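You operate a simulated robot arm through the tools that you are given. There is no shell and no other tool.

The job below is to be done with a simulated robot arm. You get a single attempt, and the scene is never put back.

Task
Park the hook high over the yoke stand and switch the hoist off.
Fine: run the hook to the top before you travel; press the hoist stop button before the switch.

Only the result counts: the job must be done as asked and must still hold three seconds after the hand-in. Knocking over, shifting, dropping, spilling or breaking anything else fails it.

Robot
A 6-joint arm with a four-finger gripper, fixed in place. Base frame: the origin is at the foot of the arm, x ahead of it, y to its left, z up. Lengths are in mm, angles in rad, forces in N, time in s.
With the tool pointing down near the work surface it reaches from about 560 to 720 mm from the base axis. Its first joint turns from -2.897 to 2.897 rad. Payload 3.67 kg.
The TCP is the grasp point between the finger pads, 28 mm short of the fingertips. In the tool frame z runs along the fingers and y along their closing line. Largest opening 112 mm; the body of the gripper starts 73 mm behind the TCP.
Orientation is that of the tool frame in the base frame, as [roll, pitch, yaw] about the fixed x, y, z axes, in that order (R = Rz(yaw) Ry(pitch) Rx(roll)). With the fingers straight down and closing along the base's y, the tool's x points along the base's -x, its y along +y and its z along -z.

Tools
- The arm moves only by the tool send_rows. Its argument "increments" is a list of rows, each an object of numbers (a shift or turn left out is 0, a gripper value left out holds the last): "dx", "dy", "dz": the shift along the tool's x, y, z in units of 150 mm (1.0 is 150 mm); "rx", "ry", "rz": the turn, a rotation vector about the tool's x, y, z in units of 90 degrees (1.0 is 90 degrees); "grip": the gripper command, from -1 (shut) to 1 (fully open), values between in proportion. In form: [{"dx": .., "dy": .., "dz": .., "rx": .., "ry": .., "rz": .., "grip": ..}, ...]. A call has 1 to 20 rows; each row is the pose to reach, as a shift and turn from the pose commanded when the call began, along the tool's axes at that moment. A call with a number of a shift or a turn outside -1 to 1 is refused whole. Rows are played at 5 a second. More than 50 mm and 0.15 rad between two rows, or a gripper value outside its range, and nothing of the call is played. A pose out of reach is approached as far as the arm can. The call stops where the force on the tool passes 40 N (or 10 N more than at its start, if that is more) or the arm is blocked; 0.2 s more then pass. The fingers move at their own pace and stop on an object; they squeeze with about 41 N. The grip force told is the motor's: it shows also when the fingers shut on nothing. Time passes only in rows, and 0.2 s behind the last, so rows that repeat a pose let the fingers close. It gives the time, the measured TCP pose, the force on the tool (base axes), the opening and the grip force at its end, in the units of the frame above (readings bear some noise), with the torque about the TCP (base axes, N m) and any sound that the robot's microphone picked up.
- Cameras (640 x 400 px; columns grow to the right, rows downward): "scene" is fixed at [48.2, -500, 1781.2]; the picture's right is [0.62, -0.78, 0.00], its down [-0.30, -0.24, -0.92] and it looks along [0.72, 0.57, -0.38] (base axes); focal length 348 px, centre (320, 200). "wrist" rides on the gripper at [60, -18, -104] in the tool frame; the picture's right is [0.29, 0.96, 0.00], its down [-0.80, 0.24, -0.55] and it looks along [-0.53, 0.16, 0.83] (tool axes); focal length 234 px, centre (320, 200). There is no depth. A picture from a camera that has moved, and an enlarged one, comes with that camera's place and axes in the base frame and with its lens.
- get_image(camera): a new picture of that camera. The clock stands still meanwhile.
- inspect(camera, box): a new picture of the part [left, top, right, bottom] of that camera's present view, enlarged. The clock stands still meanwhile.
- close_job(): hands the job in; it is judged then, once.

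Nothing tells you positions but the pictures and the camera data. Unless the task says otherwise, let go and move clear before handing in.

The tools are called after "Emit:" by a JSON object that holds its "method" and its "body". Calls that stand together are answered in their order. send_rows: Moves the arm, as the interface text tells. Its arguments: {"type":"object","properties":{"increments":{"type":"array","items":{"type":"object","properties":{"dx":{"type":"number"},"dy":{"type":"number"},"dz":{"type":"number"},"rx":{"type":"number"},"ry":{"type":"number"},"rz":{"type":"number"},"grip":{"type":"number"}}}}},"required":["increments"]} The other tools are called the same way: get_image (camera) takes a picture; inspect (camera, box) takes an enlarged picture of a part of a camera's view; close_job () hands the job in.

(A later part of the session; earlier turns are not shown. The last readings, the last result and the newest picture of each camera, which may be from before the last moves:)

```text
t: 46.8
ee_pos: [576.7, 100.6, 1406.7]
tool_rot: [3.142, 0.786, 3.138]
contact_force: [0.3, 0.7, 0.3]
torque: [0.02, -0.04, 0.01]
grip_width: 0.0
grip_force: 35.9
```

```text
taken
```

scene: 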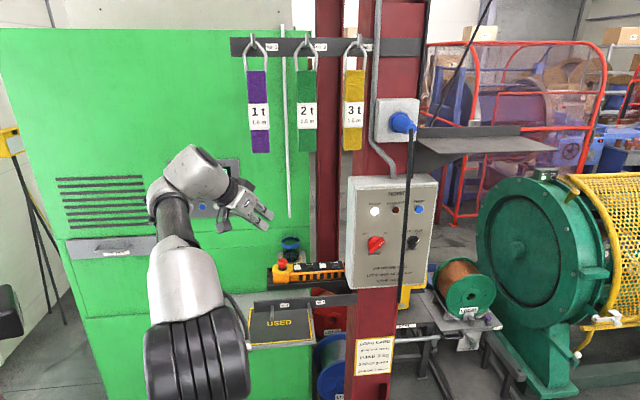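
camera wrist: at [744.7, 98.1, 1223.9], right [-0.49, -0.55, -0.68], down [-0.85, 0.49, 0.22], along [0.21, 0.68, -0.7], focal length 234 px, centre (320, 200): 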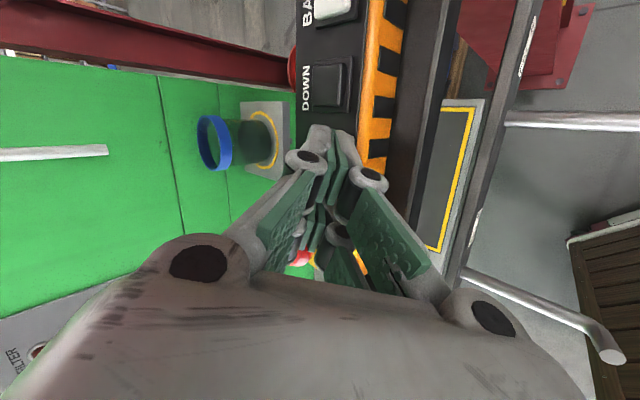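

Moving right past the column and pitching up to look for the hook.

Emit:
{"method": "send_rows", "body": {"increments": [{"dy": -0.25, "dx": 0.05, "dz": -0.05, "grip": 1}, {"dy": -0.5, "dx": 0.1, "dz": -0.1}, {"dy": -0.75, "dx": 0.15, "dz": -0.15}, {"dy": -1.0, "dx": 0.2, "dz": -0.2}]}}

Emit:
{"method": "send_rows", "body": {"increments": [{"dy": -0.25, "ry": -0.08}, {"dy": -0.5, "ry": -0.16}, {"dy": -0.75, "ry": -0.24}, {"dy": -1.0, "ry": -0.32}]}}

Emit:
{"method": "send_rows", "body": {"increments": [{"dy": -0.25, "ry": -0.08}, {"dy": -0.5, "ry": -0.16}, {"dy": -0.75, "ry": -0.24}, {"dy": -1.0, "ry": -0.3}, {"dy": -1.0, "ry": -0.3}]}}

Emit:
{"method": "get_image", "body": {"camera": "wrist"}}

```text
t: 47.8
ee_pos: [535.8, -49.6, 1405.9]
tool_rot: [3.141, 0.785, -3.141]
contact_force: [0.5, -0.4, 0.1]
torque: [-0.01, 0.05, -0.03]
grip_width: 111.9
grip_force: 0.0
```

```text
t: 49.0
ee_pos: [557.4, -119.2, 1404.2]
tool_rot: [-3.132, 1.282, -2.845]
contact_force: [-0.1, -0.2, 0.9]
torque: [-0.02, 0.0, -0.03]
grip_width: 111.8
grip_force: 0.0
stopped in row 4: the arm was blocked; the commanded pose is now the measured one
```

```text
t: 50.2
ee_pos: [599.1, -263.6, 1406.2]
tool_rot: [-0.022, 1.386, 0.264]
contact_force: [0.0, 0.8, 0.0]
torque: [0.01, 0.02, -0.03]
grip_width: 111.8
grip_force: 0.0
```

```text
taken
camera wrist: at [517.0, -307.8, 1328.7], right [-0.22, 0.93, -0.29], down [-0.73, 0.04, 0.68], along [0.65, 0.36, 0.67], focal length 234 px, centre (320, 200)
```

wrist: 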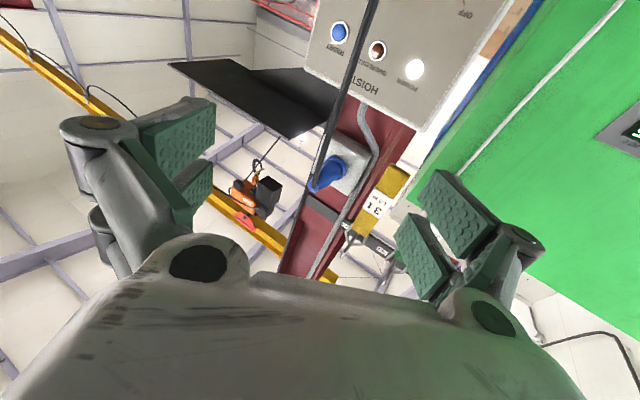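

I can see the hoist trolley on its yellow rail with the hook drawn up. Zooming in. The blocked row was likely a joint limit, as there was no contact force.

Emit:
{"method": "inspect", "body": {"camera": "wrist", "box": [190, 130, 340, 290]}}

Emit:
{"method": "inspect", "body": {"camera": "wrist", "box": [0, 0, 260, 200]}}

Emit:
{"method": "get_image", "body": {"camera": "scene"}}

```text
2.50 times, centred on (265, 210) of wrist
camera zoom: at [517.0, -307.8, 1328.7], right [-0.22, 0.93, -0.29], down [-0.73, 0.04, 0.68], along [0.65, 0.36, 0.67], focal length 585 px, centre (458, 175)
```

zoom: 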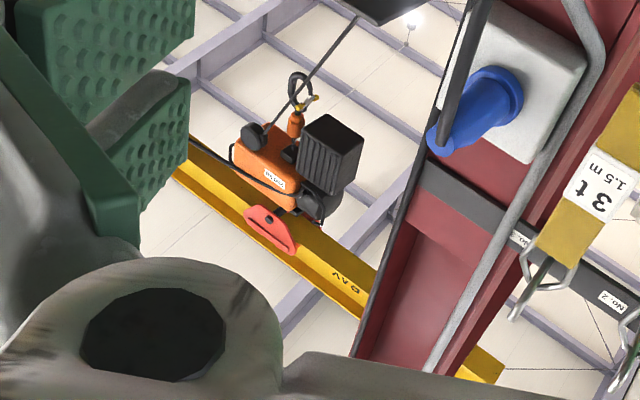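

```text
2.00 times, centred on (130, 100) of wrist
camera zoom: at [517.0, -307.8, 1328.7], right [-0.22, 0.93, -0.29], down [-0.73, 0.04, 0.68], along [0.65, 0.36, 0.67], focal length 468 px, centre (700, 400)
```

zoom: 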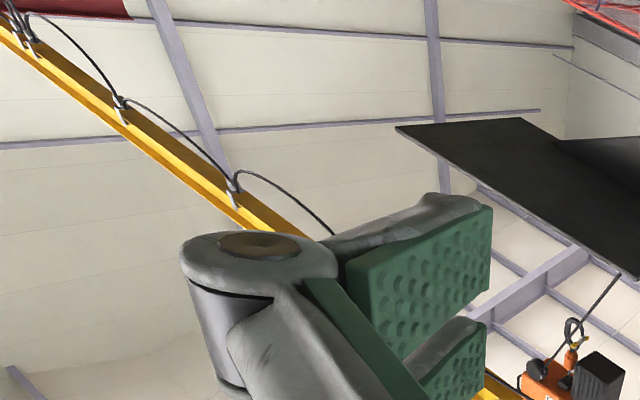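

```text
taken
```

scene: 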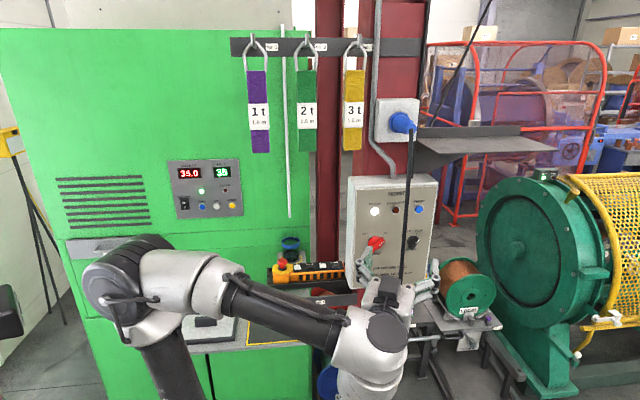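

The hook is fully up against the hoist, at about (2025, −112, 2670), so the top is reached. The rail runs along (−0.7, +0.7) and is marked BAY toward the yoke stand, whose front edge is at about (1530, 60, 400). BAY is the right travel button, roughly 450–600 mm. I'll go look at the stand from left of the column to get its centre.

Emit:
{"method": "send_rows", "body": {"increments": [{"ry": 0.08}, {"ry": 0.16}, {"ry": 0.24}, {"ry": 0.32}, {"ry": 0.4}]}}

Emit:
{"method": "send_rows", "body": {"increments": [{"dy": 0.25}, {"dy": 0.5}, {"dy": 0.75}, {"dy": 1.0}]}}

Emit:
{"method": "send_rows", "body": {"increments": [{"dy": 0.25, "ry": 0.08}, {"dy": 0.5, "ry": 0.16}, {"dy": 0.75, "ry": 0.24}, {"dy": 1.0, "ry": 0.32}]}}

Emit:
{"method": "send_rows", "body": {"increments": [{"dy": 0.25}, {"dy": 0.5}, {"dy": 0.75}, {"dy": 1.0}]}}

Emit:
{"method": "get_image", "body": {"camera": "wrist"}}

```text
t: 51.4
ee_pos: [599.4, -262.8, 1405.7]
tool_rot: [-3.134, 1.122, -2.849]
contact_force: [0.1, 0.3, -0.2]
torque: [0.05, 0.02, -0.01]
grip_width: 112.1
grip_force: 0.0
```

```text
t: 52.4
ee_pos: [559.1, -118.7, 1403.5]
tool_rot: [-3.135, 1.124, -2.853]
contact_force: [1.6, 0.0, -0.6]
torque: [0.02, 0.0, 0.02]
grip_width: 112.1
grip_force: 0.0
```

```text
t: 53.4
ee_pos: [516.0, 24.5, 1404.1]
tool_rot: [-3.138, 0.621, -2.857]
contact_force: [-1.0, -1.0, -0.7]
torque: [0.05, -0.03, 0.05]
grip_width: 112.2
grip_force: 0.0
```

```text
t: 54.4
ee_pos: [472.8, 168.6, 1403.9]
tool_rot: [-3.141, 0.624, -2.855]
contact_force: [0.1, -1.1, 0.2]
torque: [0.03, 0.03, 0.02]
grip_width: 112.0
grip_force: 0.1
```

```text
taken
camera wrist: at [373.3, 118.9, 1454.3], right [-0.49, 0.85, -0.17], down [0.24, 0.32, 0.91], along [0.83, 0.41, -0.37], focal length 234 px, centre (320, 200)
```

wrist: 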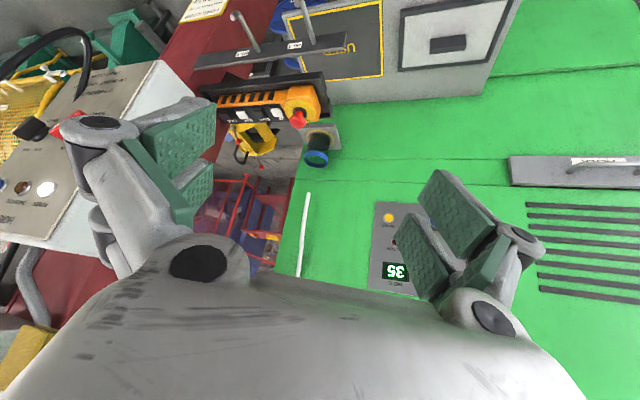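

I can see the yellow yoke through the gap. Moving forward a little for a better look.

Emit:
{"method": "send_rows", "body": {"increments": [{"dx": -0.2, "dz": 0.14, "rz": 0.06}, {"dx": -0.4, "dz": 0.28, "rz": 0.12}, {"dx": -0.6, "dz": 0.42, "rz": 0.17}, {"dx": -0.8, "dz": 0.56, "rz": 0.17}, {"dx": -0.9, "dz": 0.63, "rz": 0.17}]}}

Emit:
{"method": "get_image", "body": {"camera": "wrist"}}

Emit:
{"method": "inspect", "body": {"camera": "wrist", "box": [200, 40, 400, 240]}}

```text
t: 55.6
ee_pos: [630.7, 215.2, 1405.7]
tool_rot: [2.958, 0.596, 3.103]
contact_force: [-1.0, -0.5, 0.1]
torque: [0.03, 0.01, 0.02]
grip_width: 111.9
grip_force: 0.0
```

```text
taken
camera wrist: at [525.1, 181.7, 1454.4], right [-0.3, 0.95, -0.02], down [0.33, 0.12, 0.94], along [0.89, 0.28, -0.35], focal length 234 px, centre (320, 200)
```

wrist: 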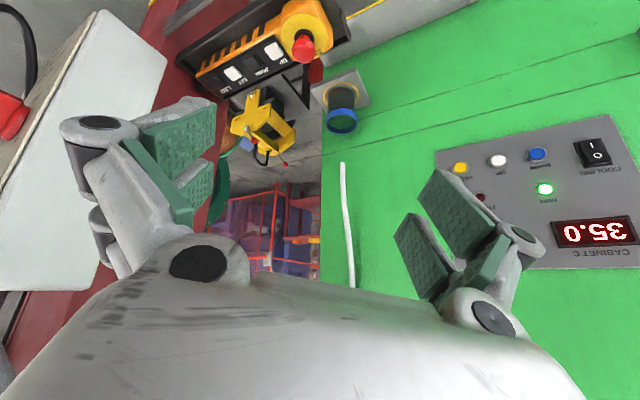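

```text
2.00 times, centred on (300, 140) of wrist
camera zoom: at [525.1, 181.7, 1454.4], right [-0.3, 0.95, -0.02], down [0.33, 0.12, 0.94], along [0.89, 0.28, -0.35], focal length 468 px, centre (360, 320)
```

zoom: 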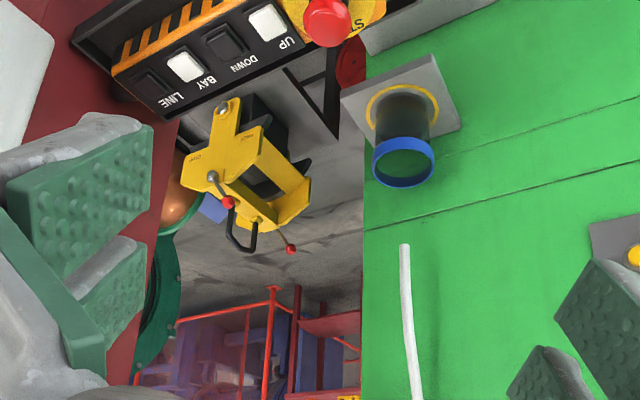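

The yoke is well visible now; its front bolt triangulates to (1559, 113, 492). I'll zoom in and then take a second view from lower down to fix the lifting bail.

Emit:
{"method": "inspect", "body": {"camera": "wrist", "box": [215, 80, 305, 176]}}

Emit:
{"method": "send_rows", "body": {"increments": [{"dx": 0.1, "dz": 0.2}, {"dx": 0.2, "dz": 0.4}, {"dx": 0.35, "dz": 0.6}, {"dx": 0.5, "dz": 0.7}, {"dx": 0.6, "dz": 0.8}]}}

Emit:
{"method": "get_image", "body": {"camera": "wrist"}}

```text
4.17 times, centred on (260, 128) of wrist
camera zoom: at [525.1, 181.7, 1454.4], right [-0.3, 0.95, -0.02], down [0.33, 0.12, 0.94], along [0.89, 0.28, -0.35], focal length 976 px, centre (570, 500)
```

zoom: 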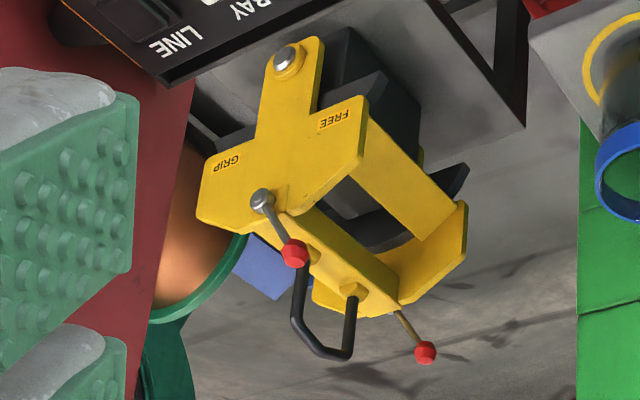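

```text
t: 56.8
ee_pos: [626.1, 237.5, 1257.0]
tool_rot: [2.959, 0.6, 3.106]
contact_force: [0.3, 0.4, -0.2]
torque: [0.0, -0.01, 0.0]
grip_width: 111.8
grip_force: 0.0
```

```text
taken
camera wrist: at [518.0, 203.7, 1306.6], right [-0.3, 0.95, -0.02], down [0.33, 0.12, 0.94], along [0.89, 0.28, -0.35], focal length 234 px, centre (320, 200)
```

wrist: 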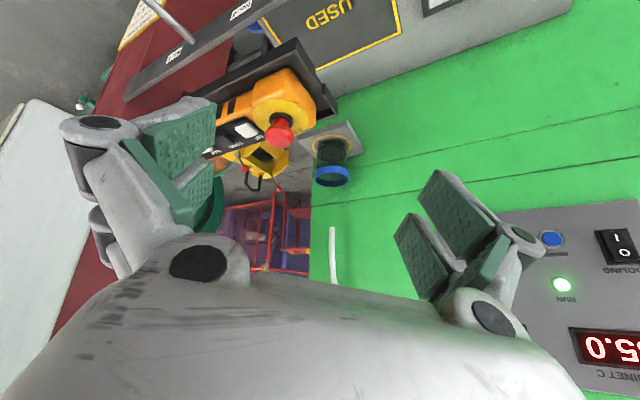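

Emit:
{"method": "inspect", "body": {"camera": "wrist", "box": [215, 120, 305, 216]}}

```text
4.17 times, centred on (260, 168) of wrist
camera zoom: at [518.0, 203.7, 1306.6], right [-0.3, 0.95, -0.02], down [0.33, 0.12, 0.94], along [0.89, 0.28, -0.35], focal length 976 px, centre (570, 333)
```

zoom: 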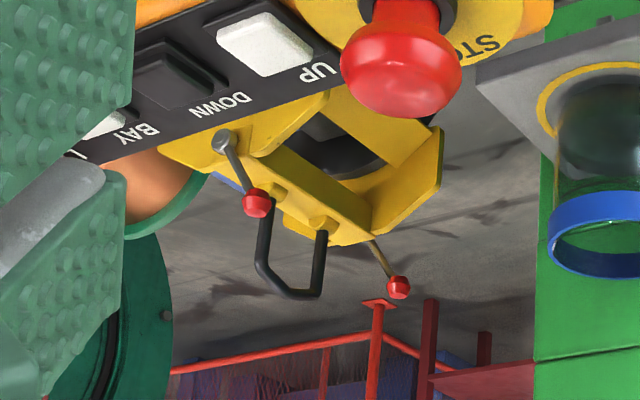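

The bail apex triangulates to about (1666, 207, 848), so the hook must travel about 480 mm in the BAY direction. Next I'll close the fingers and turn the wrist so the camera bracket is on the left, away from the hoist box, to press BAY.

Emit:
{"method": "send_rows", "body": {"increments": [{"dx": -0.056, "dy": 0.015, "dz": -0.081, "rz": 0.085, "grip": -1}, {"dx": -0.113, "dy": 0.03, "dz": -0.162, "rz": 0.17}, {"dx": -0.226, "dy": 0.06, "dz": -0.324, "rz": 0.255}, {"dx": -0.226, "dy": 0.06, "dz": -0.324, "rz": 0.34}, {"dx": -0.226, "dy": 0.06, "dz": -0.324, "rz": 0.425}, {"dx": -0.226, "dy": 0.06, "dz": -0.324, "rz": 0.51}, {"dx": -0.226, "dy": 0.06, "dz": -0.324, "rz": 0.595}, {"dx": -0.226, "dy": 0.06, "dz": -0.324, "rz": 0.68}, {"dx": -0.226, "dy": 0.06, "dz": -0.324, "rz": 0.765}, {"dx": -0.226, "dy": 0.06, "dz": -0.324, "rz": 0.835}]}}

Emit:
{"method": "send_rows", "body": {"increments": [{"rx": -0.05}, {"rx": -0.102}, {"rx": -0.102}]}}

Emit:
{"method": "get_image", "body": {"camera": "wrist"}}

Emit:
{"method": "get_image", "body": {"camera": "scene"}}

```text
t: 59.0
ee_pos: [624.7, 237.1, 1317.5]
tool_rot: [2.52, -0.004, 1.849]
contact_force: [0.5, -0.4, -0.3]
torque: [0.0, 0.02, -0.02]
grip_width: 0.1
grip_force: 36.1
```

```text
t: 59.8
ee_pos: [624.2, 237.6, 1317.9]
tool_rot: [2.359, -0.001, 1.85]
contact_force: [0.2, 0.4, 0.3]
torque: [0.02, 0.0, 0.0]
grip_width: 0.0
grip_force: 35.6
```

```text
taken
camera wrist: at [525.5, 270.2, 1379.2], right [0.57, 0.46, 0.68], down [0.01, -0.83, 0.56], along [0.82, -0.32, -0.48], focal length 234 px, centre (320, 200)
```

wrist: 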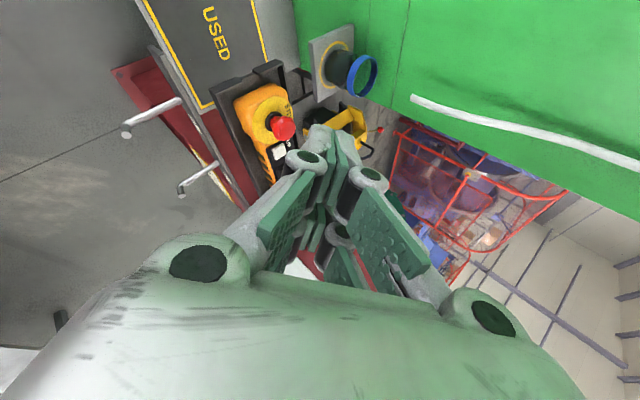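

```text
taken
```

scene: 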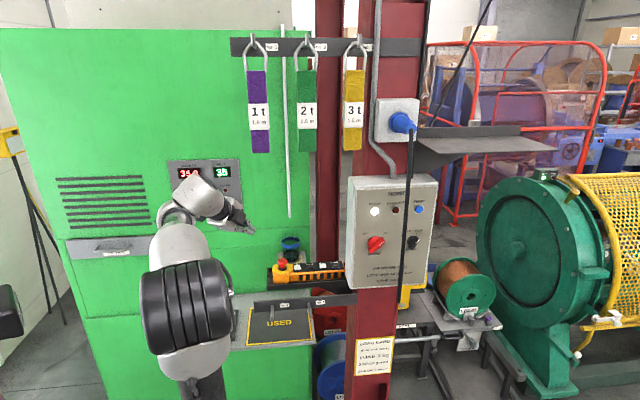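

Orientation is as planned. Now I'll travel above the pendant to over BAY.

Emit:
{"method": "send_rows", "body": {"increments": [{"dx": -0.145, "dy": 0.02, "dz": 0.19}, {"dx": -0.29, "dy": 0.04, "dz": 0.38}, {"dx": -0.435, "dy": 0.06, "dz": 0.57}, {"dx": -0.5775, "dy": 0.08, "dz": 0.755}, {"dx": -0.5775, "dy": 0.08, "dz": 0.755}]}}

Emit:
{"method": "send_rows", "body": {"increments": [{"dx": -0.145, "dy": 0.02, "dz": 0.19}, {"dx": -0.29, "dy": 0.04, "dz": 0.38}, {"dx": -0.435, "dy": 0.06, "dz": 0.57}, {"dx": -0.5775, "dy": 0.083, "dz": 0.755}, {"dx": -0.5775, "dy": 0.083, "dz": 0.755}]}}

Emit:
{"method": "get_image", "body": {"camera": "wrist"}}

Emit:
{"method": "inspect", "body": {"camera": "scene", "box": [250, 215, 370, 295]}}

```text
t: 61.0
ee_pos: [734.1, 177.4, 1246.0]
tool_rot: [2.36, -0.002, 1.85]
contact_force: [-0.3, 0.1, -0.3]
torque: [-0.03, 0.02, 0.0]
grip_width: 0.1
grip_force: 35.8
```

```text
t: 62.2
ee_pos: [843.5, 120.3, 1173.0]
tool_rot: [2.36, -0.001, 1.85]
contact_force: [-0.3, -0.2, 0.5]
torque: [0.0, 0.0, 0.03]
grip_width: 0.3
grip_force: 35.7
```

```text
taken
camera wrist: at [744.2, 153.5, 1235.3], right [0.57, 0.46, 0.68], down [0.01, -0.83, 0.56], along [0.82, -0.32, -0.48], focal length 234 px, centre (320, 200)
```

wrist: 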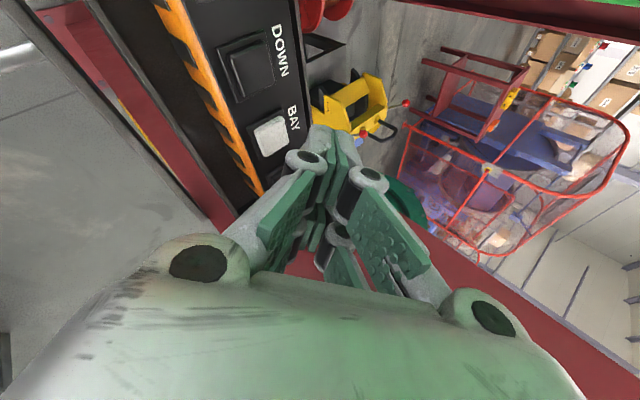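

```text
5.00 times, centred on (310, 255) of scene
camera zoom: at [48.2, -500.0, 1781.2], right [0.62, -0.78, 0.0], down [-0.3, -0.24, -0.92], along [0.72, 0.57, -0.38], focal length 1742 px, centre (370, -75)
```

zoom: 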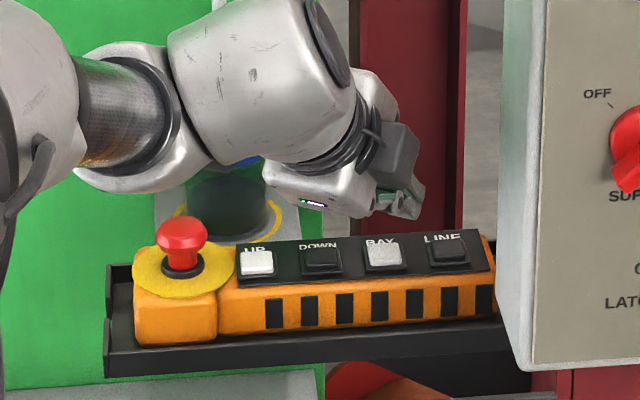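

Over BAY. I'll lower to just above the button.

Emit:
{"method": "send_rows", "body": {"increments": [{"dy": -0.05, "dz": 0.05}, {"dy": -0.1, "dz": 0.1}, {"dy": -0.146, "dz": 0.146}, {"dy": -0.146, "dz": 0.146}]}}

Emit:
{"method": "inspect", "body": {"camera": "wrist", "box": [200, 60, 360, 160]}}

Emit:
{"method": "inspect", "body": {"camera": "scene", "box": [290, 230, 350, 270]}}

```text
t: 63.2
ee_pos: [843.0, 119.7, 1142.2]
tool_rot: [2.36, 0.0, 1.849]
contact_force: [-0.4, 0.8, 0.3]
torque: [0.02, 0.03, 0.03]
grip_width: 0.1
grip_force: 35.2
```

```text
4.00 times, centred on (280, 110) of wrist
camera zoom: at [743.7, 152.4, 1204.4], right [0.57, 0.46, 0.68], down [0.01, -0.83, 0.56], along [0.82, -0.32, -0.48], focal length 937 px, centre (480, 560)
```

zoom: 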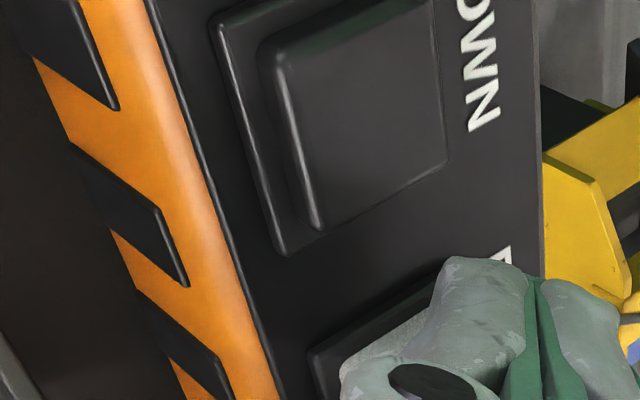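

```text
10.00 times, centred on (320, 250) of scene
camera zoom: at [48.2, -500.0, 1781.2], right [0.62, -0.78, 0.0], down [-0.3, -0.24, -0.92], along [0.72, 0.57, -0.38], focal length 3485 px, centre (320, -300)
```

zoom: 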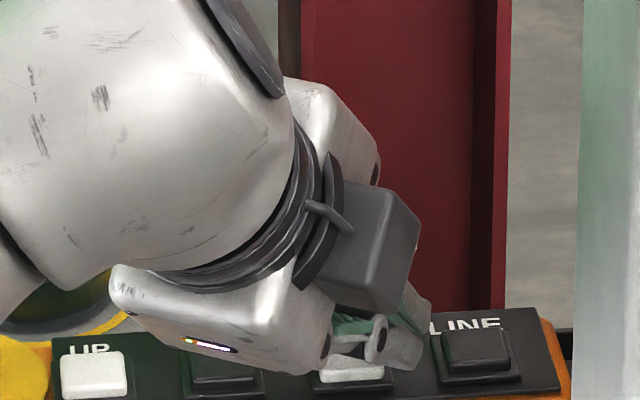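

Tips are a few mm toward LINE, so I'll shift 5 mm left along the row as I did for UP.

Emit:
{"method": "send_rows", "body": {"increments": [{"dx": 0.028, "dy": -0.0127, "dz": -0.0127}, {"dx": 0.028, "dy": -0.0197, "dz": -0.0057}]}}

Emit:
{"method": "send_rows", "body": {"increments": [{"dy": -0.0094, "dz": 0.0094}]}}

Emit:
{"method": "inspect", "body": {"camera": "scene", "box": [290, 230, 350, 270]}}

```text
t: 63.8
ee_pos: [836.7, 124.1, 1141.5]
tool_rot: [2.36, -0.003, 1.852]
contact_force: [0.2, -0.3, 0.2]
torque: [0.0, 0.01, -0.01]
grip_width: 0.1
grip_force: 35.6
```

```text
t: 64.2
ee_pos: [838.3, 123.9, 1138.7]
tool_rot: [2.361, -0.001, 1.85]
contact_force: [-0.6, 0.1, 0.0]
torque: [0.0, -0.01, 0.01]
grip_width: 0.2
grip_force: 35.9
```

```text
10.00 times, centred on (320, 250) of scene
camera zoom: at [48.2, -500.0, 1781.2], right [0.62, -0.78, 0.0], down [-0.3, -0.24, -0.92], along [0.72, 0.57, -0.38], focal length 3485 px, centre (320, -300)
```

zoom: 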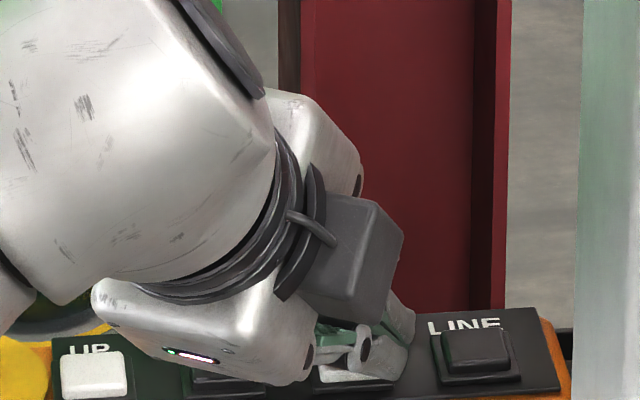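

Now a short pulse on BAY, down about 3 mm and back up, to measure the travel speed.

Emit:
{"method": "send_rows", "body": {"increments": [{"dy": -0.0094, "dz": 0.0094}, {"dy": -0.0118, "dz": 0.0118}, {"dy": -0.0118, "dz": 0.0118}, {"dy": 0.047, "dz": -0.047}]}}

```text
t: 65.2
ee_pos: [838.2, 124.1, 1148.2]
tool_rot: [2.359, 0.0, 1.851]
contact_force: [0.2, -0.2, 0.1]
torque: [0.0, -0.02, 0.0]
grip_width: 0.0
grip_force: 35.9
heard: click
```

BAY clicked. Now I'll back off left and tilt up to see how far the trolley moved.

Emit:
{"method": "send_rows", "body": {"increments": [{"dy": 0.1, "dz": -0.1}, {"dy": 0.14, "dz": -0.3}, {"dx": 0.14, "dy": 0.14, "dz": -0.5}, {"dx": 0.28, "dy": 0.14, "dz": -0.7}, {"dx": 0.42, "dy": 0.14, "dz": -0.9}, {"dx": 0.5, "dy": 0.14, "dz": -1.0}]}}

Emit:
{"method": "send_rows", "body": {"increments": [{"dx": 0.15, "dz": -0.15}, {"dx": 0.3, "dz": -0.3}, {"dx": 0.45, "dz": -0.45}, {"dx": 0.5, "dz": -0.55}, {"dx": 0.5, "dz": -0.55}]}}

Emit:
{"method": "send_rows", "body": {"increments": [{"rx": -0.09}, {"rx": -0.18}, {"rx": -0.27}, {"rx": -0.36}, {"rx": -0.45}, {"rx": -0.54}, {"rx": -0.63}, {"rx": -0.72}, {"rx": -0.72}]}}

Emit:
{"method": "get_image", "body": {"camera": "wrist"}}

```text
t: 66.6
ee_pos: [731.2, 170.1, 1269.8]
tool_rot: [2.36, -0.002, 1.85]
contact_force: [0.3, 0.2, -0.7]
torque: [0.0, 0.04, 0.01]
grip_width: 0.0
grip_force: 35.4
```

```text
t: 67.8
ee_pos: [653.4, 225.2, 1328.6]
tool_rot: [2.359, -0.002, 1.849]
contact_force: [-0.4, -1.1, -0.3]
torque: [-0.01, 0.01, -0.01]
grip_width: 0.1
grip_force: 35.7
```

```text
t: 69.8
ee_pos: [670.2, 187.4, 1417.9]
tool_rot: [1.877, 0.018, 1.875]
contact_force: [-0.1, -0.9, 0.0]
torque: [0.02, 0.03, -0.01]
grip_width: 0.0
grip_force: 36.6
out of reach, approached as far as the arm can: row 2, 3, 4, 5, 6, 7, 8, 9
```

```text
taken
camera wrist: at [552.3, 212.1, 1432.4], right [0.19, 0.38, 0.91], down [-0.2, -0.89, 0.41], along [0.96, -0.26, -0.09], focal length 234 px, centre (320, 200)
```

wrist: 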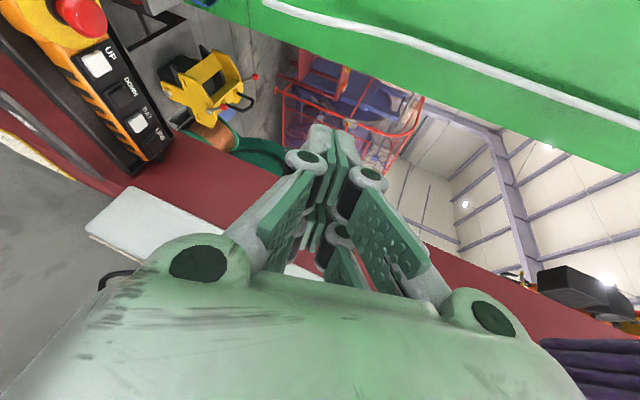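

The hoist is visible at the lower right of this view. Zooming in.

Emit:
{"method": "inspect", "body": {"camera": "wrist", "box": [480, 240, 640, 345]}}

```text
3.81 times, centred on (560, 292) of wrist
camera zoom: at [552.3, 212.1, 1432.4], right [0.19, 0.38, 0.91], down [-0.2, -0.89, 0.41], along [0.96, -0.26, -0.09], focal length 892 px, centre (-594, -152)
```

zoom: 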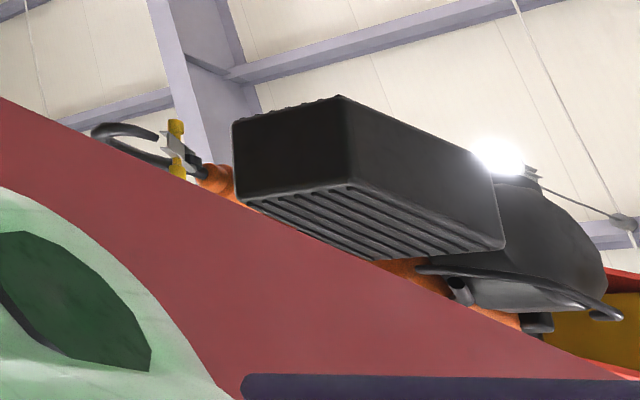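

The hook appears barely moved, as the pulse was only about 0.4 s. I'll go back and hold BAY longer (about 2 s), then measure again.

Emit:
{"method": "send_rows", "body": {"increments": [{"rx": 0.09}, {"rx": 0.18}, {"rx": 0.27}, {"rx": 0.36}, {"rx": 0.45}, {"rx": 0.54}, {"rx": 0.63}, {"rx": 0.72}, {"rx": 0.72}]}}

Emit:
{"method": "send_rows", "body": {"increments": [{"dx": -0.12, "dz": 0.19}, {"dx": -0.24, "dz": 0.38}, {"dx": -0.36, "dz": 0.57}, {"dx": -0.49, "dz": 0.775}]}}

Emit:
{"method": "send_rows", "body": {"increments": [{"dx": -0.12, "dy": 0.0, "dz": 0.18}, {"dx": -0.24, "dy": 0.0, "dz": 0.36}, {"dx": -0.36, "dy": -0.0, "dz": 0.55}, {"dx": -0.497, "dy": -0.05, "dz": 0.7}, {"dx": -0.497, "dy": -0.139, "dz": 0.775}, {"dx": -0.497, "dy": -0.139, "dz": 0.775}]}}

Emit:
{"method": "inspect", "body": {"camera": "scene", "box": [290, 230, 350, 270]}}

```text
t: 71.8
ee_pos: [668.9, 188.5, 1418.4]
tool_rot: [3.01, 0.017, 1.877]
contact_force: [-0.6, -0.4, 0.2]
torque: [0.0, -0.02, 0.04]
grip_width: 0.2
grip_force: 35.9
```

```text
t: 72.8
ee_pos: [705.1, 119.7, 1304.5]
tool_rot: [3.011, 0.017, 1.875]
contact_force: [0.0, 0.1, 0.3]
torque: [-0.01, -0.01, 0.0]
grip_width: 0.3
grip_force: 35.4
```

```text
t: 74.2
ee_pos: [724.5, 43.7, 1187.0]
tool_rot: [3.009, 0.019, 1.875]
contact_force: [0.2, 0.2, -0.3]
torque: [-0.01, -0.02, 0.0]
grip_width: 0.1
grip_force: 35.4
```

```text
10.00 times, centred on (320, 250) of scene
camera zoom: at [48.2, -500.0, 1781.2], right [0.62, -0.78, 0.0], down [-0.3, -0.24, -0.92], along [0.72, 0.57, -0.38], focal length 3485 px, centre (320, -300)
```

zoom: 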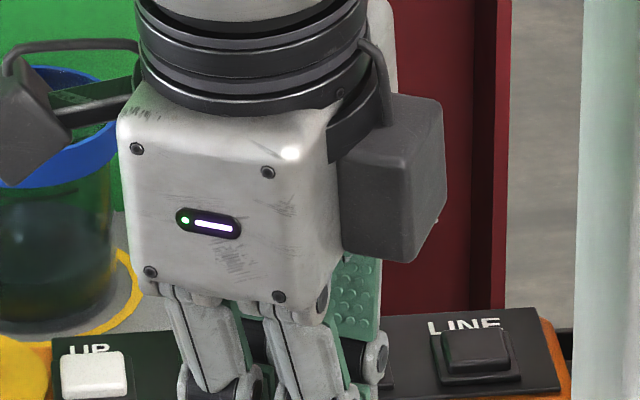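

The earlier unreachable pose had been replaced by the measured one, so the tool is now near vertical and short of BAY, with nothing touched. I'll lift, restore the 45° tilt and recheck.

Emit:
{"method": "send_rows", "body": {"increments": [{"dz": -0.2}, {"dz": -0.4, "rx": -0.04}, {"dz": -0.5, "rx": -0.12}, {"dz": -0.5, "rx": -0.2}, {"dz": -0.5, "rx": -0.28}, {"dz": -0.5, "rx": -0.36}, {"dz": -0.5, "rx": -0.414}, {"dz": -0.5, "rx": -0.414}]}}

Emit:
{"method": "get_image", "body": {"camera": "wrist"}}

Emit:
{"method": "get_image", "body": {"camera": "scene"}}

```text
t: 76.0
ee_pos: [714.2, 43.6, 1261.6]
tool_rot: [2.359, 0.018, 1.876]
contact_force: [-0.8, 0.6, -0.6]
torque: [0.0, -0.02, -0.01]
grip_width: 0.0
grip_force: 36.7
```

```text
taken
camera wrist: at [613.9, 75.6, 1323.3], right [0.56, 0.49, 0.67], down [0.03, -0.82, 0.58], along [0.83, -0.3, -0.47], focal length 234 px, centre (320, 200)
```

wrist: 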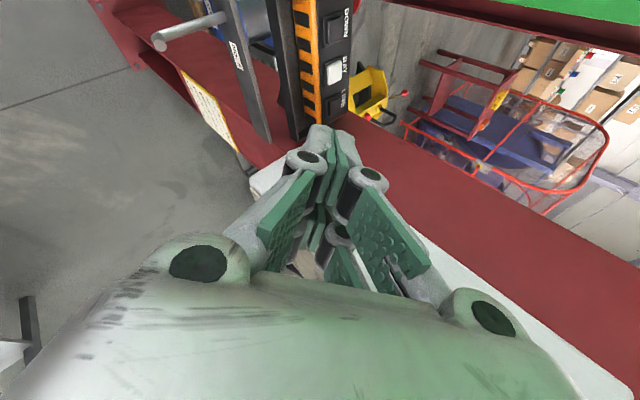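

```text
taken
```

scene: 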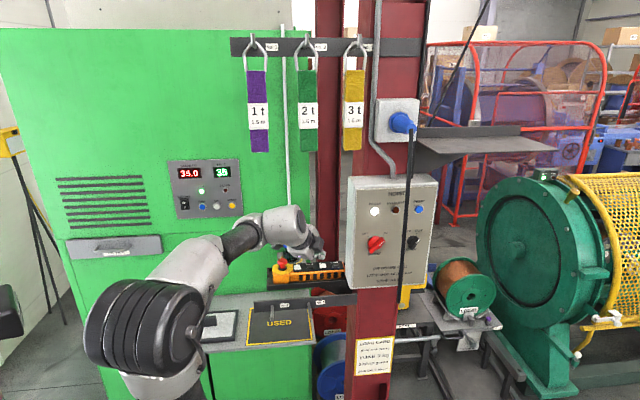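

Now moving to just above BAY again.

Emit:
{"method": "send_rows", "body": {"increments": [{"dx": 0.067, "dy": 0.095, "dz": 0.24}, {"dx": 0.134, "dy": 0.19, "dz": 0.48}, {"dx": 0.2, "dy": 0.285, "dz": 0.72}, {"dx": 0.267, "dy": 0.381, "dz": 0.963}, {"dx": 0.267, "dy": 0.381, "dz": 0.963}]}}

Emit:
{"method": "inspect", "body": {"camera": "scene", "box": [290, 230, 350, 270]}}

```text
t: 77.2
ee_pos: [838.3, 125.4, 1198.3]
tool_rot: [2.36, 0.018, 1.874]
contact_force: [0.3, 0.3, 0.8]
torque: [-0.01, -0.06, 0.0]
grip_width: 0.1
grip_force: 35.6
```

```text
10.00 times, centred on (320, 250) of scene
camera zoom: at [48.2, -500.0, 1781.2], right [0.62, -0.78, 0.0], down [-0.3, -0.24, -0.92], along [0.72, 0.57, -0.38], focal length 3485 px, centre (320, -300)
```

zoom: 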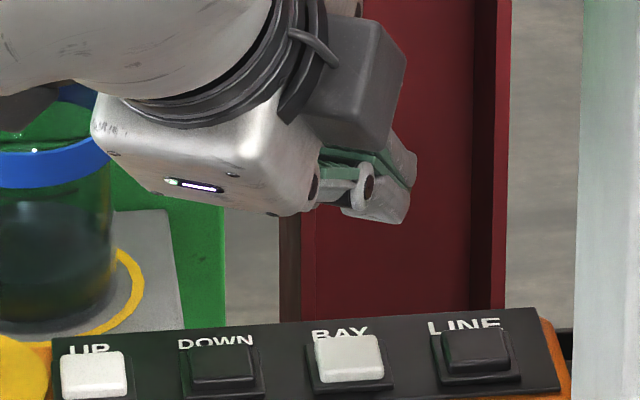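

Emit:
{"method": "send_rows", "body": {"increments": [{"dy": -0.1, "dz": 0.1}, {"dy": -0.2, "dz": 0.2}, {"dy": -0.264, "dz": 0.264}, {"dy": -0.264, "dz": 0.264}]}}

Emit:
{"method": "inspect", "body": {"camera": "scene", "box": [290, 230, 350, 270]}}

```text
t: 78.2
ee_pos: [838.0, 123.6, 1142.5]
tool_rot: [2.36, 0.017, 1.874]
contact_force: [1.0, -0.4, 0.1]
torque: [-0.02, 0.03, 0.01]
grip_width: 0.1
grip_force: 35.4
```

```text
10.00 times, centred on (320, 250) of scene
camera zoom: at [48.2, -500.0, 1781.2], right [0.62, -0.78, 0.0], down [-0.3, -0.24, -0.92], along [0.72, 0.57, -0.38], focal length 3485 px, centre (320, -300)
```

zoom: 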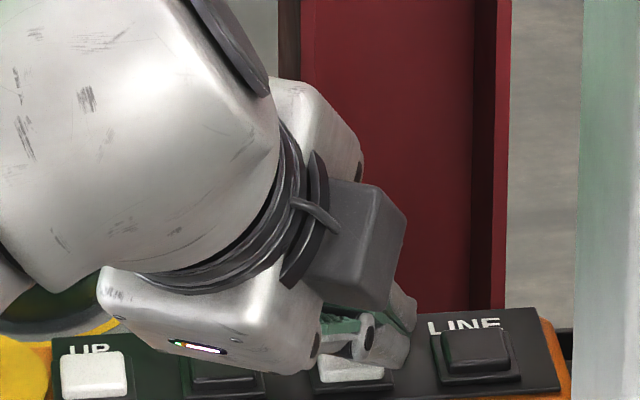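

Now a press of about 2 s on BAY.

Emit:
{"method": "send_rows", "body": {"increments": [{"dy": -0.0165, "dz": 0.0165}, {"dy": -0.03, "dz": 0.03}, {"dy": -0.03, "dz": 0.03}, {"dy": -0.03, "dz": 0.03}, {"dy": -0.03, "dz": 0.03}, {"dy": -0.03, "dz": 0.03}, {"dy": -0.03, "dz": 0.03}, {"dy": -0.03, "dz": 0.03}, {"dy": -0.03, "dz": 0.03}, {"dy": -0.03, "dz": 0.03}, {"dy": -0.03, "dz": 0.03}, {"dy": 0.047, "dz": -0.047}]}}

```text
t: 80.8
ee_pos: [838.1, 123.6, 1153.1]
tool_rot: [2.359, 0.017, 1.876]
contact_force: [0.3, 0.6, -0.3]
torque: [-0.04, 0.01, -0.02]
grip_width: 0.2
grip_force: 36.0
heard: click
```

Retreating to the viewing position, farther back this time so I can tilt up.

Emit:
{"method": "send_rows", "body": {"increments": [{"dy": 0.1, "dz": -0.1}, {"dy": 0.14, "dz": -0.3}, {"dx": 0.14, "dy": 0.14, "dz": -0.5}, {"dx": 0.28, "dy": 0.14, "dz": -0.7}, {"dx": 0.42, "dy": 0.14, "dz": -0.9}, {"dx": 0.5, "dy": 0.14, "dz": -1.0}]}}

Emit:
{"method": "send_rows", "body": {"increments": [{"dx": 0.15, "dy": -0.1, "dz": -0.2}, {"dx": 0.3, "dy": -0.2, "dz": -0.4}, {"dx": 0.45, "dy": -0.3, "dz": -0.6}, {"dx": 0.5, "dy": -0.4, "dz": -0.8}, {"dx": 0.5, "dy": -0.5, "dz": -0.9}]}}

Emit:
{"method": "send_rows", "body": {"increments": [{"rx": -0.09}, {"rx": -0.18}, {"rx": -0.27}, {"rx": -0.36}, {"rx": -0.45}, {"rx": -0.45}]}}

Emit:
{"method": "get_image", "body": {"camera": "wrist"}}

```text
t: 82.2
ee_pos: [728.9, 170.6, 1273.7]
tool_rot: [2.361, 0.018, 1.875]
contact_force: [0.6, -0.3, -0.8]
torque: [0.02, -0.02, -0.03]
grip_width: 0.0
grip_force: 36.0
```

```text
t: 83.4
ee_pos: [565.7, 198.8, 1314.4]
tool_rot: [2.358, 0.017, 1.875]
contact_force: [0.5, 0.7, -0.5]
torque: [-0.05, -0.01, 0.0]
grip_width: 0.0
grip_force: 36.1
```

```text
t: 84.8
ee_pos: [575.8, 111.4, 1433.3]
tool_rot: [1.755, 0.048, 1.908]
contact_force: [-1.0, 0.4, 0.1]
torque: [0.0, 0.0, -0.01]
grip_width: 0.2
grip_force: 35.9
out of reach, approached as far as the arm can: row 2, 3, 4, 5, 6
```

```text
taken
camera wrist: at [455.7, 131.7, 1431.2], right [0.05, 0.37, 0.93], down [-0.21, -0.9, 0.37], along [0.98, -0.22, 0.03], focal length 234 px, centre (320, 200)
```

wrist: 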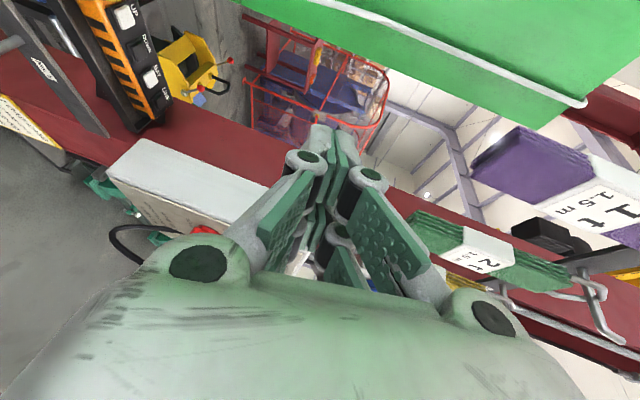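

Emit:
{"method": "inspect", "body": {"camera": "wrist", "box": [460, 180, 620, 285]}}

```text
3.81 times, centred on (540, 232) of wrist
camera zoom: at [455.7, 131.7, 1431.2], right [0.05, 0.37, 0.93], down [-0.21, -0.9, 0.37], along [0.98, -0.22, 0.03], focal length 892 px, centre (-518, 76)
```

zoom: 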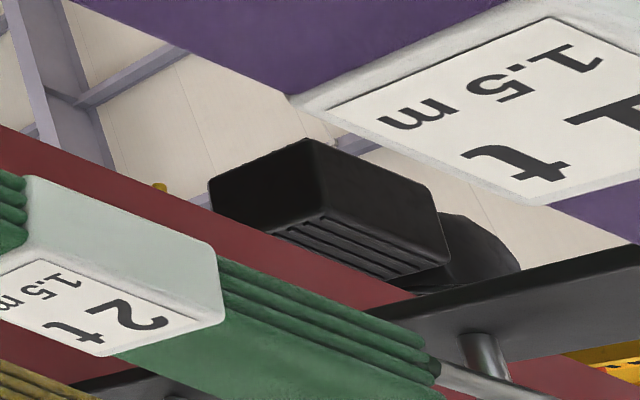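

The hoist moved about 180 mm, to near (1897, 11), so it travels at roughly 75–80 mm/s. About 300 mm remain. Restoring the press tilt, then going back to BAY.

Emit:
{"method": "send_rows", "body": {"increments": [{"rx": 0.08}, {"rx": 0.16}, {"rx": 0.24}, {"rx": 0.32}, {"rx": 0.385}, {"rx": 0.385}]}}

```text
t: 86.2
ee_pos: [575.6, 109.5, 1432.4]
tool_rot: [2.362, 0.049, 1.912]
contact_force: [-0.5, -0.3, -0.1]
torque: [0.01, -0.01, 0.01]
grip_width: 0.1
grip_force: 35.5
```

Emit:
{"method": "send_rows", "body": {"increments": [{"dx": -0.035, "dy": 0.008, "dz": 0.19}, {"dx": -0.07, "dy": 0.015, "dz": 0.38}, {"dx": -0.1, "dy": 0.022, "dz": 0.57}, {"dx": -0.139, "dy": 0.03, "dz": 0.766}]}}

Emit:
{"method": "send_rows", "body": {"increments": [{"dx": -0.035, "dy": 0.008, "dz": 0.19}, {"dx": -0.07, "dy": 0.015, "dz": 0.38}, {"dx": -0.1, "dy": 0.022, "dz": 0.57}, {"dx": -0.139, "dy": 0.03, "dz": 0.766}]}}

Emit:
{"method": "send_rows", "body": {"increments": [{"dx": -0.035, "dy": 0.008, "dz": 0.19}, {"dx": -0.07, "dy": 0.015, "dz": 0.38}, {"dx": -0.1, "dy": 0.022, "dz": 0.57}, {"dx": -0.139, "dy": 0.03, "dz": 0.766}, {"dx": -0.139, "dy": 0.03, "dz": 0.766}]}}

Emit:
{"method": "inspect", "body": {"camera": "scene", "box": [290, 230, 350, 270]}}

```text
t: 87.2
ee_pos: [664.3, 114.4, 1355.5]
tool_rot: [2.358, 0.049, 1.909]
contact_force: [0.0, -0.7, 0.1]
torque: [0.04, -0.01, 0.0]
grip_width: 0.0
grip_force: 35.6
```

```text
t: 88.2
ee_pos: [751.0, 119.4, 1278.4]
tool_rot: [2.356, 0.046, 1.91]
contact_force: [-0.3, 0.0, 1.1]
torque: [0.01, -0.02, 0.0]
grip_width: 0.0
grip_force: 36.0
```

```text
t: 89.4
ee_pos: [838.8, 124.5, 1201.4]
tool_rot: [2.359, 0.05, 1.909]
contact_force: [-0.3, -0.3, 0.1]
torque: [-0.01, 0.01, -0.01]
grip_width: 0.1
grip_force: 35.7
```

```text
10.00 times, centred on (320, 250) of scene
camera zoom: at [48.2, -500.0, 1781.2], right [0.62, -0.78, 0.0], down [-0.3, -0.24, -0.92], along [0.72, 0.57, -0.38], focal length 3485 px, centre (320, -300)
```

zoom: 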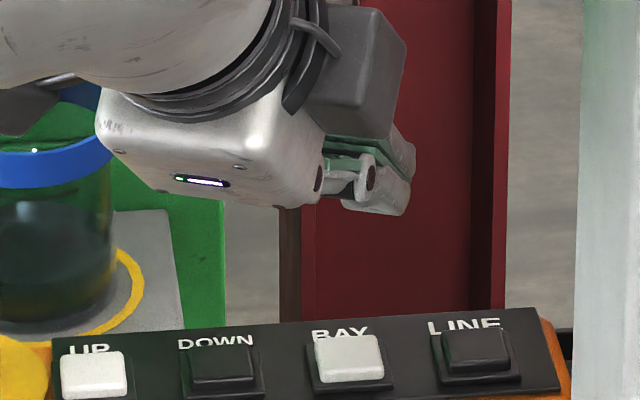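

Emit:
{"method": "send_rows", "body": {"increments": [{"dx": 0.006, "dy": -0.1, "dz": 0.1}, {"dx": 0.013, "dy": -0.2, "dz": 0.2}, {"dx": 0.019, "dy": -0.277, "dz": 0.279}, {"dx": 0.019, "dy": -0.277, "dz": 0.279}]}}

Emit:
{"method": "inspect", "body": {"camera": "scene", "box": [290, 230, 350, 270]}}

```text
t: 90.4
ee_pos: [838.6, 125.1, 1141.7]
tool_rot: [2.36, 0.049, 1.912]
contact_force: [-0.1, -0.4, -0.2]
torque: [-0.01, 0.01, 0.01]
grip_width: 0.0
grip_force: 36.0
```

```text
10.00 times, centred on (320, 250) of scene
camera zoom: at [48.2, -500.0, 1781.2], right [0.62, -0.78, 0.0], down [-0.3, -0.24, -0.92], along [0.72, 0.57, -0.38], focal length 3485 px, centre (320, -300)
```

zoom: 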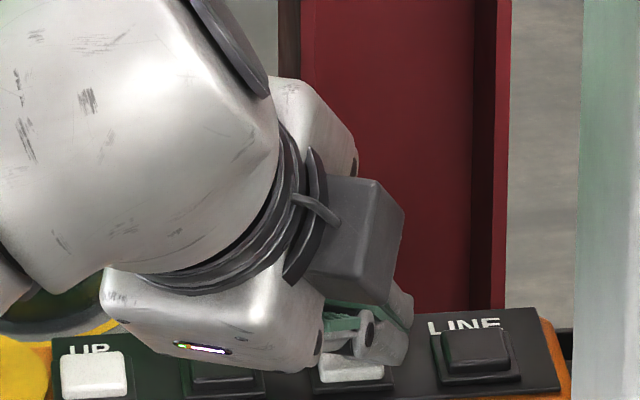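

Pressing BAY for about 3 s.

Emit:
{"method": "send_rows", "body": {"increments": [{"dx": 0.001, "dy": -0.0165, "dz": 0.0165}, {"dx": 0.002, "dy": -0.028, "dz": 0.0284}, {"dx": 0.002, "dy": -0.028, "dz": 0.0284}, {"dx": 0.002, "dy": -0.028, "dz": 0.0284}, {"dx": 0.002, "dy": -0.028, "dz": 0.0284}, {"dx": 0.002, "dy": -0.028, "dz": 0.0284}, {"dx": 0.002, "dy": -0.028, "dz": 0.0284}, {"dx": 0.002, "dy": -0.028, "dz": 0.0284}, {"dx": 0.002, "dy": -0.028, "dz": 0.0284}, {"dx": 0.002, "dy": -0.028, "dz": 0.0284}, {"dx": 0.002, "dy": -0.028, "dz": 0.0284}, {"dx": 0.002, "dy": -0.028, "dz": 0.0284}, {"dx": 0.002, "dy": -0.028, "dz": 0.0284}, {"dx": 0.002, "dy": -0.028, "dz": 0.0284}, {"dx": 0.002, "dy": -0.028, "dz": 0.0284}, {"dx": 0.002, "dy": -0.028, "dz": 0.0284}, {"dx": -0.003, "dy": 0.047, "dz": -0.047}]}}

Emit:
{"method": "send_rows", "body": {"increments": [{"dy": 0.1, "dz": -0.1}, {"dy": 0.14, "dz": -0.3}, {"dx": 0.14, "dy": 0.14, "dz": -0.5}, {"dx": 0.28, "dy": 0.14, "dz": -0.7}, {"dx": 0.42, "dy": 0.14, "dz": -0.9}, {"dx": 0.5, "dy": 0.14, "dz": -1.0}]}}

Emit:
{"method": "send_rows", "body": {"increments": [{"dx": 0.15, "dy": -0.1, "dz": -0.2}, {"dx": 0.3, "dy": -0.2, "dz": -0.4}, {"dx": 0.45, "dy": -0.3, "dz": -0.6}, {"dx": 0.6, "dy": -0.4, "dz": -0.8}, {"dx": 0.7, "dy": -0.5, "dz": -0.9}]}}

Emit:
{"method": "send_rows", "body": {"increments": [{"rx": -0.08}, {"rx": -0.16}, {"rx": -0.24}, {"rx": -0.32}, {"rx": -0.4}, {"rx": -0.4}]}}

Emit:
{"method": "get_image", "body": {"camera": "wrist"}}

```text
t: 94.0
ee_pos: [838.3, 125.1, 1151.5]
tool_rot: [2.359, 0.047, 1.91]
contact_force: [1.1, 0.7, 0.6]
torque: [0.0, 0.0, -0.01]
grip_width: 0.0
grip_force: 36.0
heard: click
```

```text
t: 95.4
ee_pos: [726.6, 169.5, 1269.2]
tool_rot: [2.36, 0.049, 1.909]
contact_force: [-1.2, 0.9, -1.1]
torque: [-0.01, 0.01, -0.01]
grip_width: 0.0
grip_force: 35.6
```

```text
t: 96.6
ee_pos: [552.3, 221.4, 1307.3]
tool_rot: [2.359, 0.05, 1.907]
contact_force: [0.7, 0.0, -0.2]
torque: [-0.01, 0.0, -0.03]
grip_width: 0.0
grip_force: 35.9
```

```text
t: 98.0
ee_pos: [570.3, 148.3, 1417.7]
tool_rot: [1.805, 0.078, 1.945]
contact_force: [-0.4, 0.0, 0.0]
torque: [-0.03, 0.01, -0.04]
grip_width: 0.0
grip_force: 35.7
out of reach, approached as far as the arm can: row 2, 3, 4, 5, 6
```

```text
taken
camera wrist: at [451.5, 165.0, 1420.6], right [0.07, 0.42, 0.91], down [-0.17, -0.89, 0.42], along [0.98, -0.19, 0.0], focal length 234 px, centre (320, 200)
```

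wrist: 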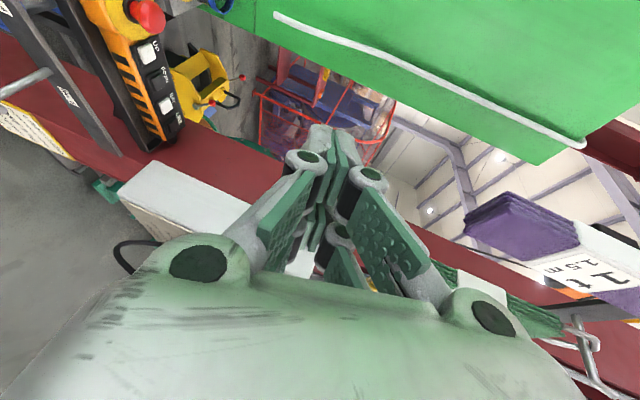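

The hoist is hidden behind strap 1 from here. I'll shift the camera left to look past it.

Emit:
{"method": "send_rows", "body": {"increments": [{"dx": 0.25}, {"dx": 0.5}, {"dx": 0.75}, {"dx": 1.0}, {"dx": 1.0}]}}

Emit:
{"method": "get_image", "body": {"camera": "wrist"}}

```text
t: 99.2
ee_pos: [533.8, 270.2, 1466.0]
tool_rot: [1.835, 0.099, 1.96]
contact_force: [-1.1, 0.2, 0.2]
torque: [-0.04, 0.01, 0.02]
grip_width: 0.0
grip_force: 35.7
out of reach, approached as far as the arm can: row 1, 2, 3, 4, 5
```

```text
taken
camera wrist: at [414.7, 284.9, 1469.0], right [0.09, 0.45, 0.89], down [-0.15, -0.88, 0.45], along [0.98, -0.17, -0.01], focal length 234 px, centre (320, 200)
```

wrist: 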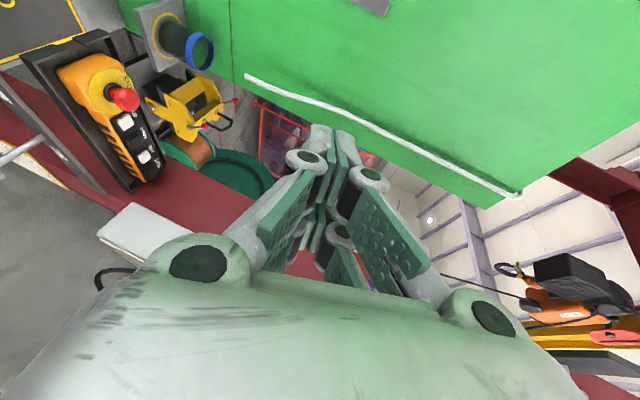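

The hoist is now clearly visible. Zooming in to measure it.

Emit:
{"method": "inspect", "body": {"camera": "wrist", "box": [480, 235, 640, 340]}}

Emit:
{"method": "inspect", "body": {"camera": "wrist", "box": [120, 60, 260, 150]}}

```text
3.81 times, centred on (560, 288) of wrist
camera zoom: at [414.7, 284.9, 1469.0], right [0.09, 0.45, 0.89], down [-0.15, -0.88, 0.45], along [0.98, -0.17, -0.01], focal length 892 px, centre (-594, -133)
```

zoom: 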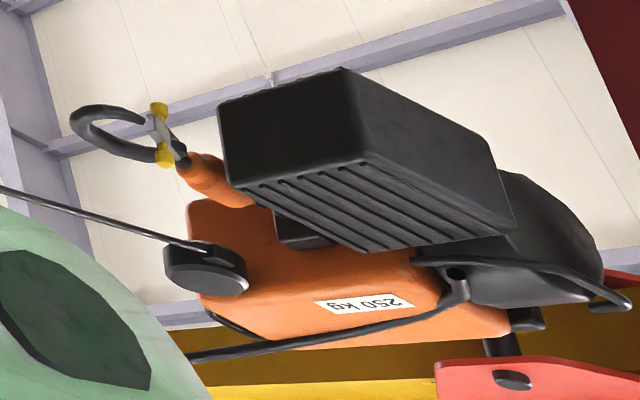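

```text
4.44 times, centred on (190, 105) of wrist
camera zoom: at [414.7, 284.9, 1469.0], right [0.09, 0.45, 0.89], down [-0.15, -0.88, 0.45], along [0.98, -0.17, -0.01], focal length 1041 px, centre (898, 622)
```

zoom: 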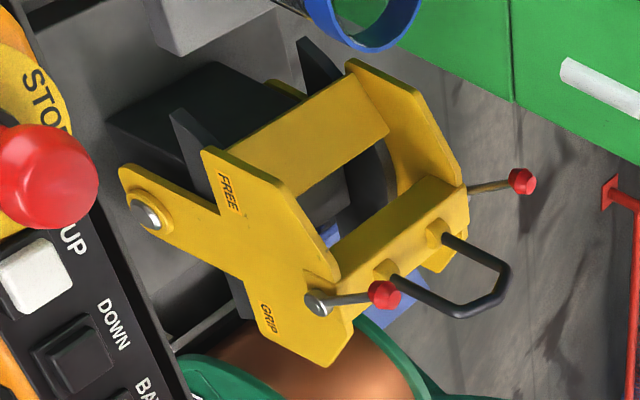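

The hoist sits at about (1661–1688, 188), on the same bearing as the yoke's bail and label, so the hook is parked high over the yoke stand. Next is the red stop button at about (752, 225, 1145). First I'll restore the press tilt.

Emit:
{"method": "send_rows", "body": {"increments": [{"rx": 0.08}, {"rx": 0.16}, {"rx": 0.24}, {"rx": 0.334}, {"rx": 0.334}]}}

Emit:
{"method": "send_rows", "body": {"increments": [{"ry": 0.0447, "rz": 0.0447}, {"ry": 0.0447, "rz": 0.0447}]}}

Emit:
{"method": "get_image", "body": {"camera": "wrist"}}

```text
t: 100.4
ee_pos: [535.4, 270.3, 1464.2]
tool_rot: [2.332, 0.078, 1.944]
contact_force: [0.2, 1.0, 0.1]
torque: [0.0, -0.02, 0.0]
grip_width: 0.0
grip_force: 35.9
```

```text
t: 101.0
ee_pos: [535.1, 269.1, 1464.8]
tool_rot: [2.33, -0.022, 1.948]
contact_force: [0.1, -1.0, -0.1]
torque: [0.0, 0.03, 0.04]
grip_width: 0.0
grip_force: 35.7
```

```text
taken
camera wrist: at [432.4, 291.4, 1525.2], right [0.51, 0.5, 0.7], down [0.08, -0.84, 0.54], along [0.85, -0.22, -0.47], focal length 234 px, centre (320, 200)
```

wrist: 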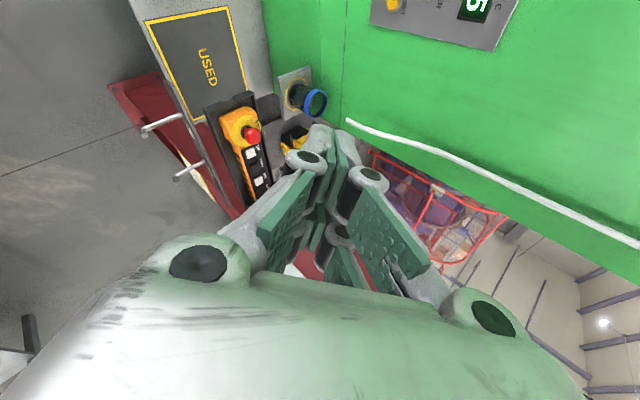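

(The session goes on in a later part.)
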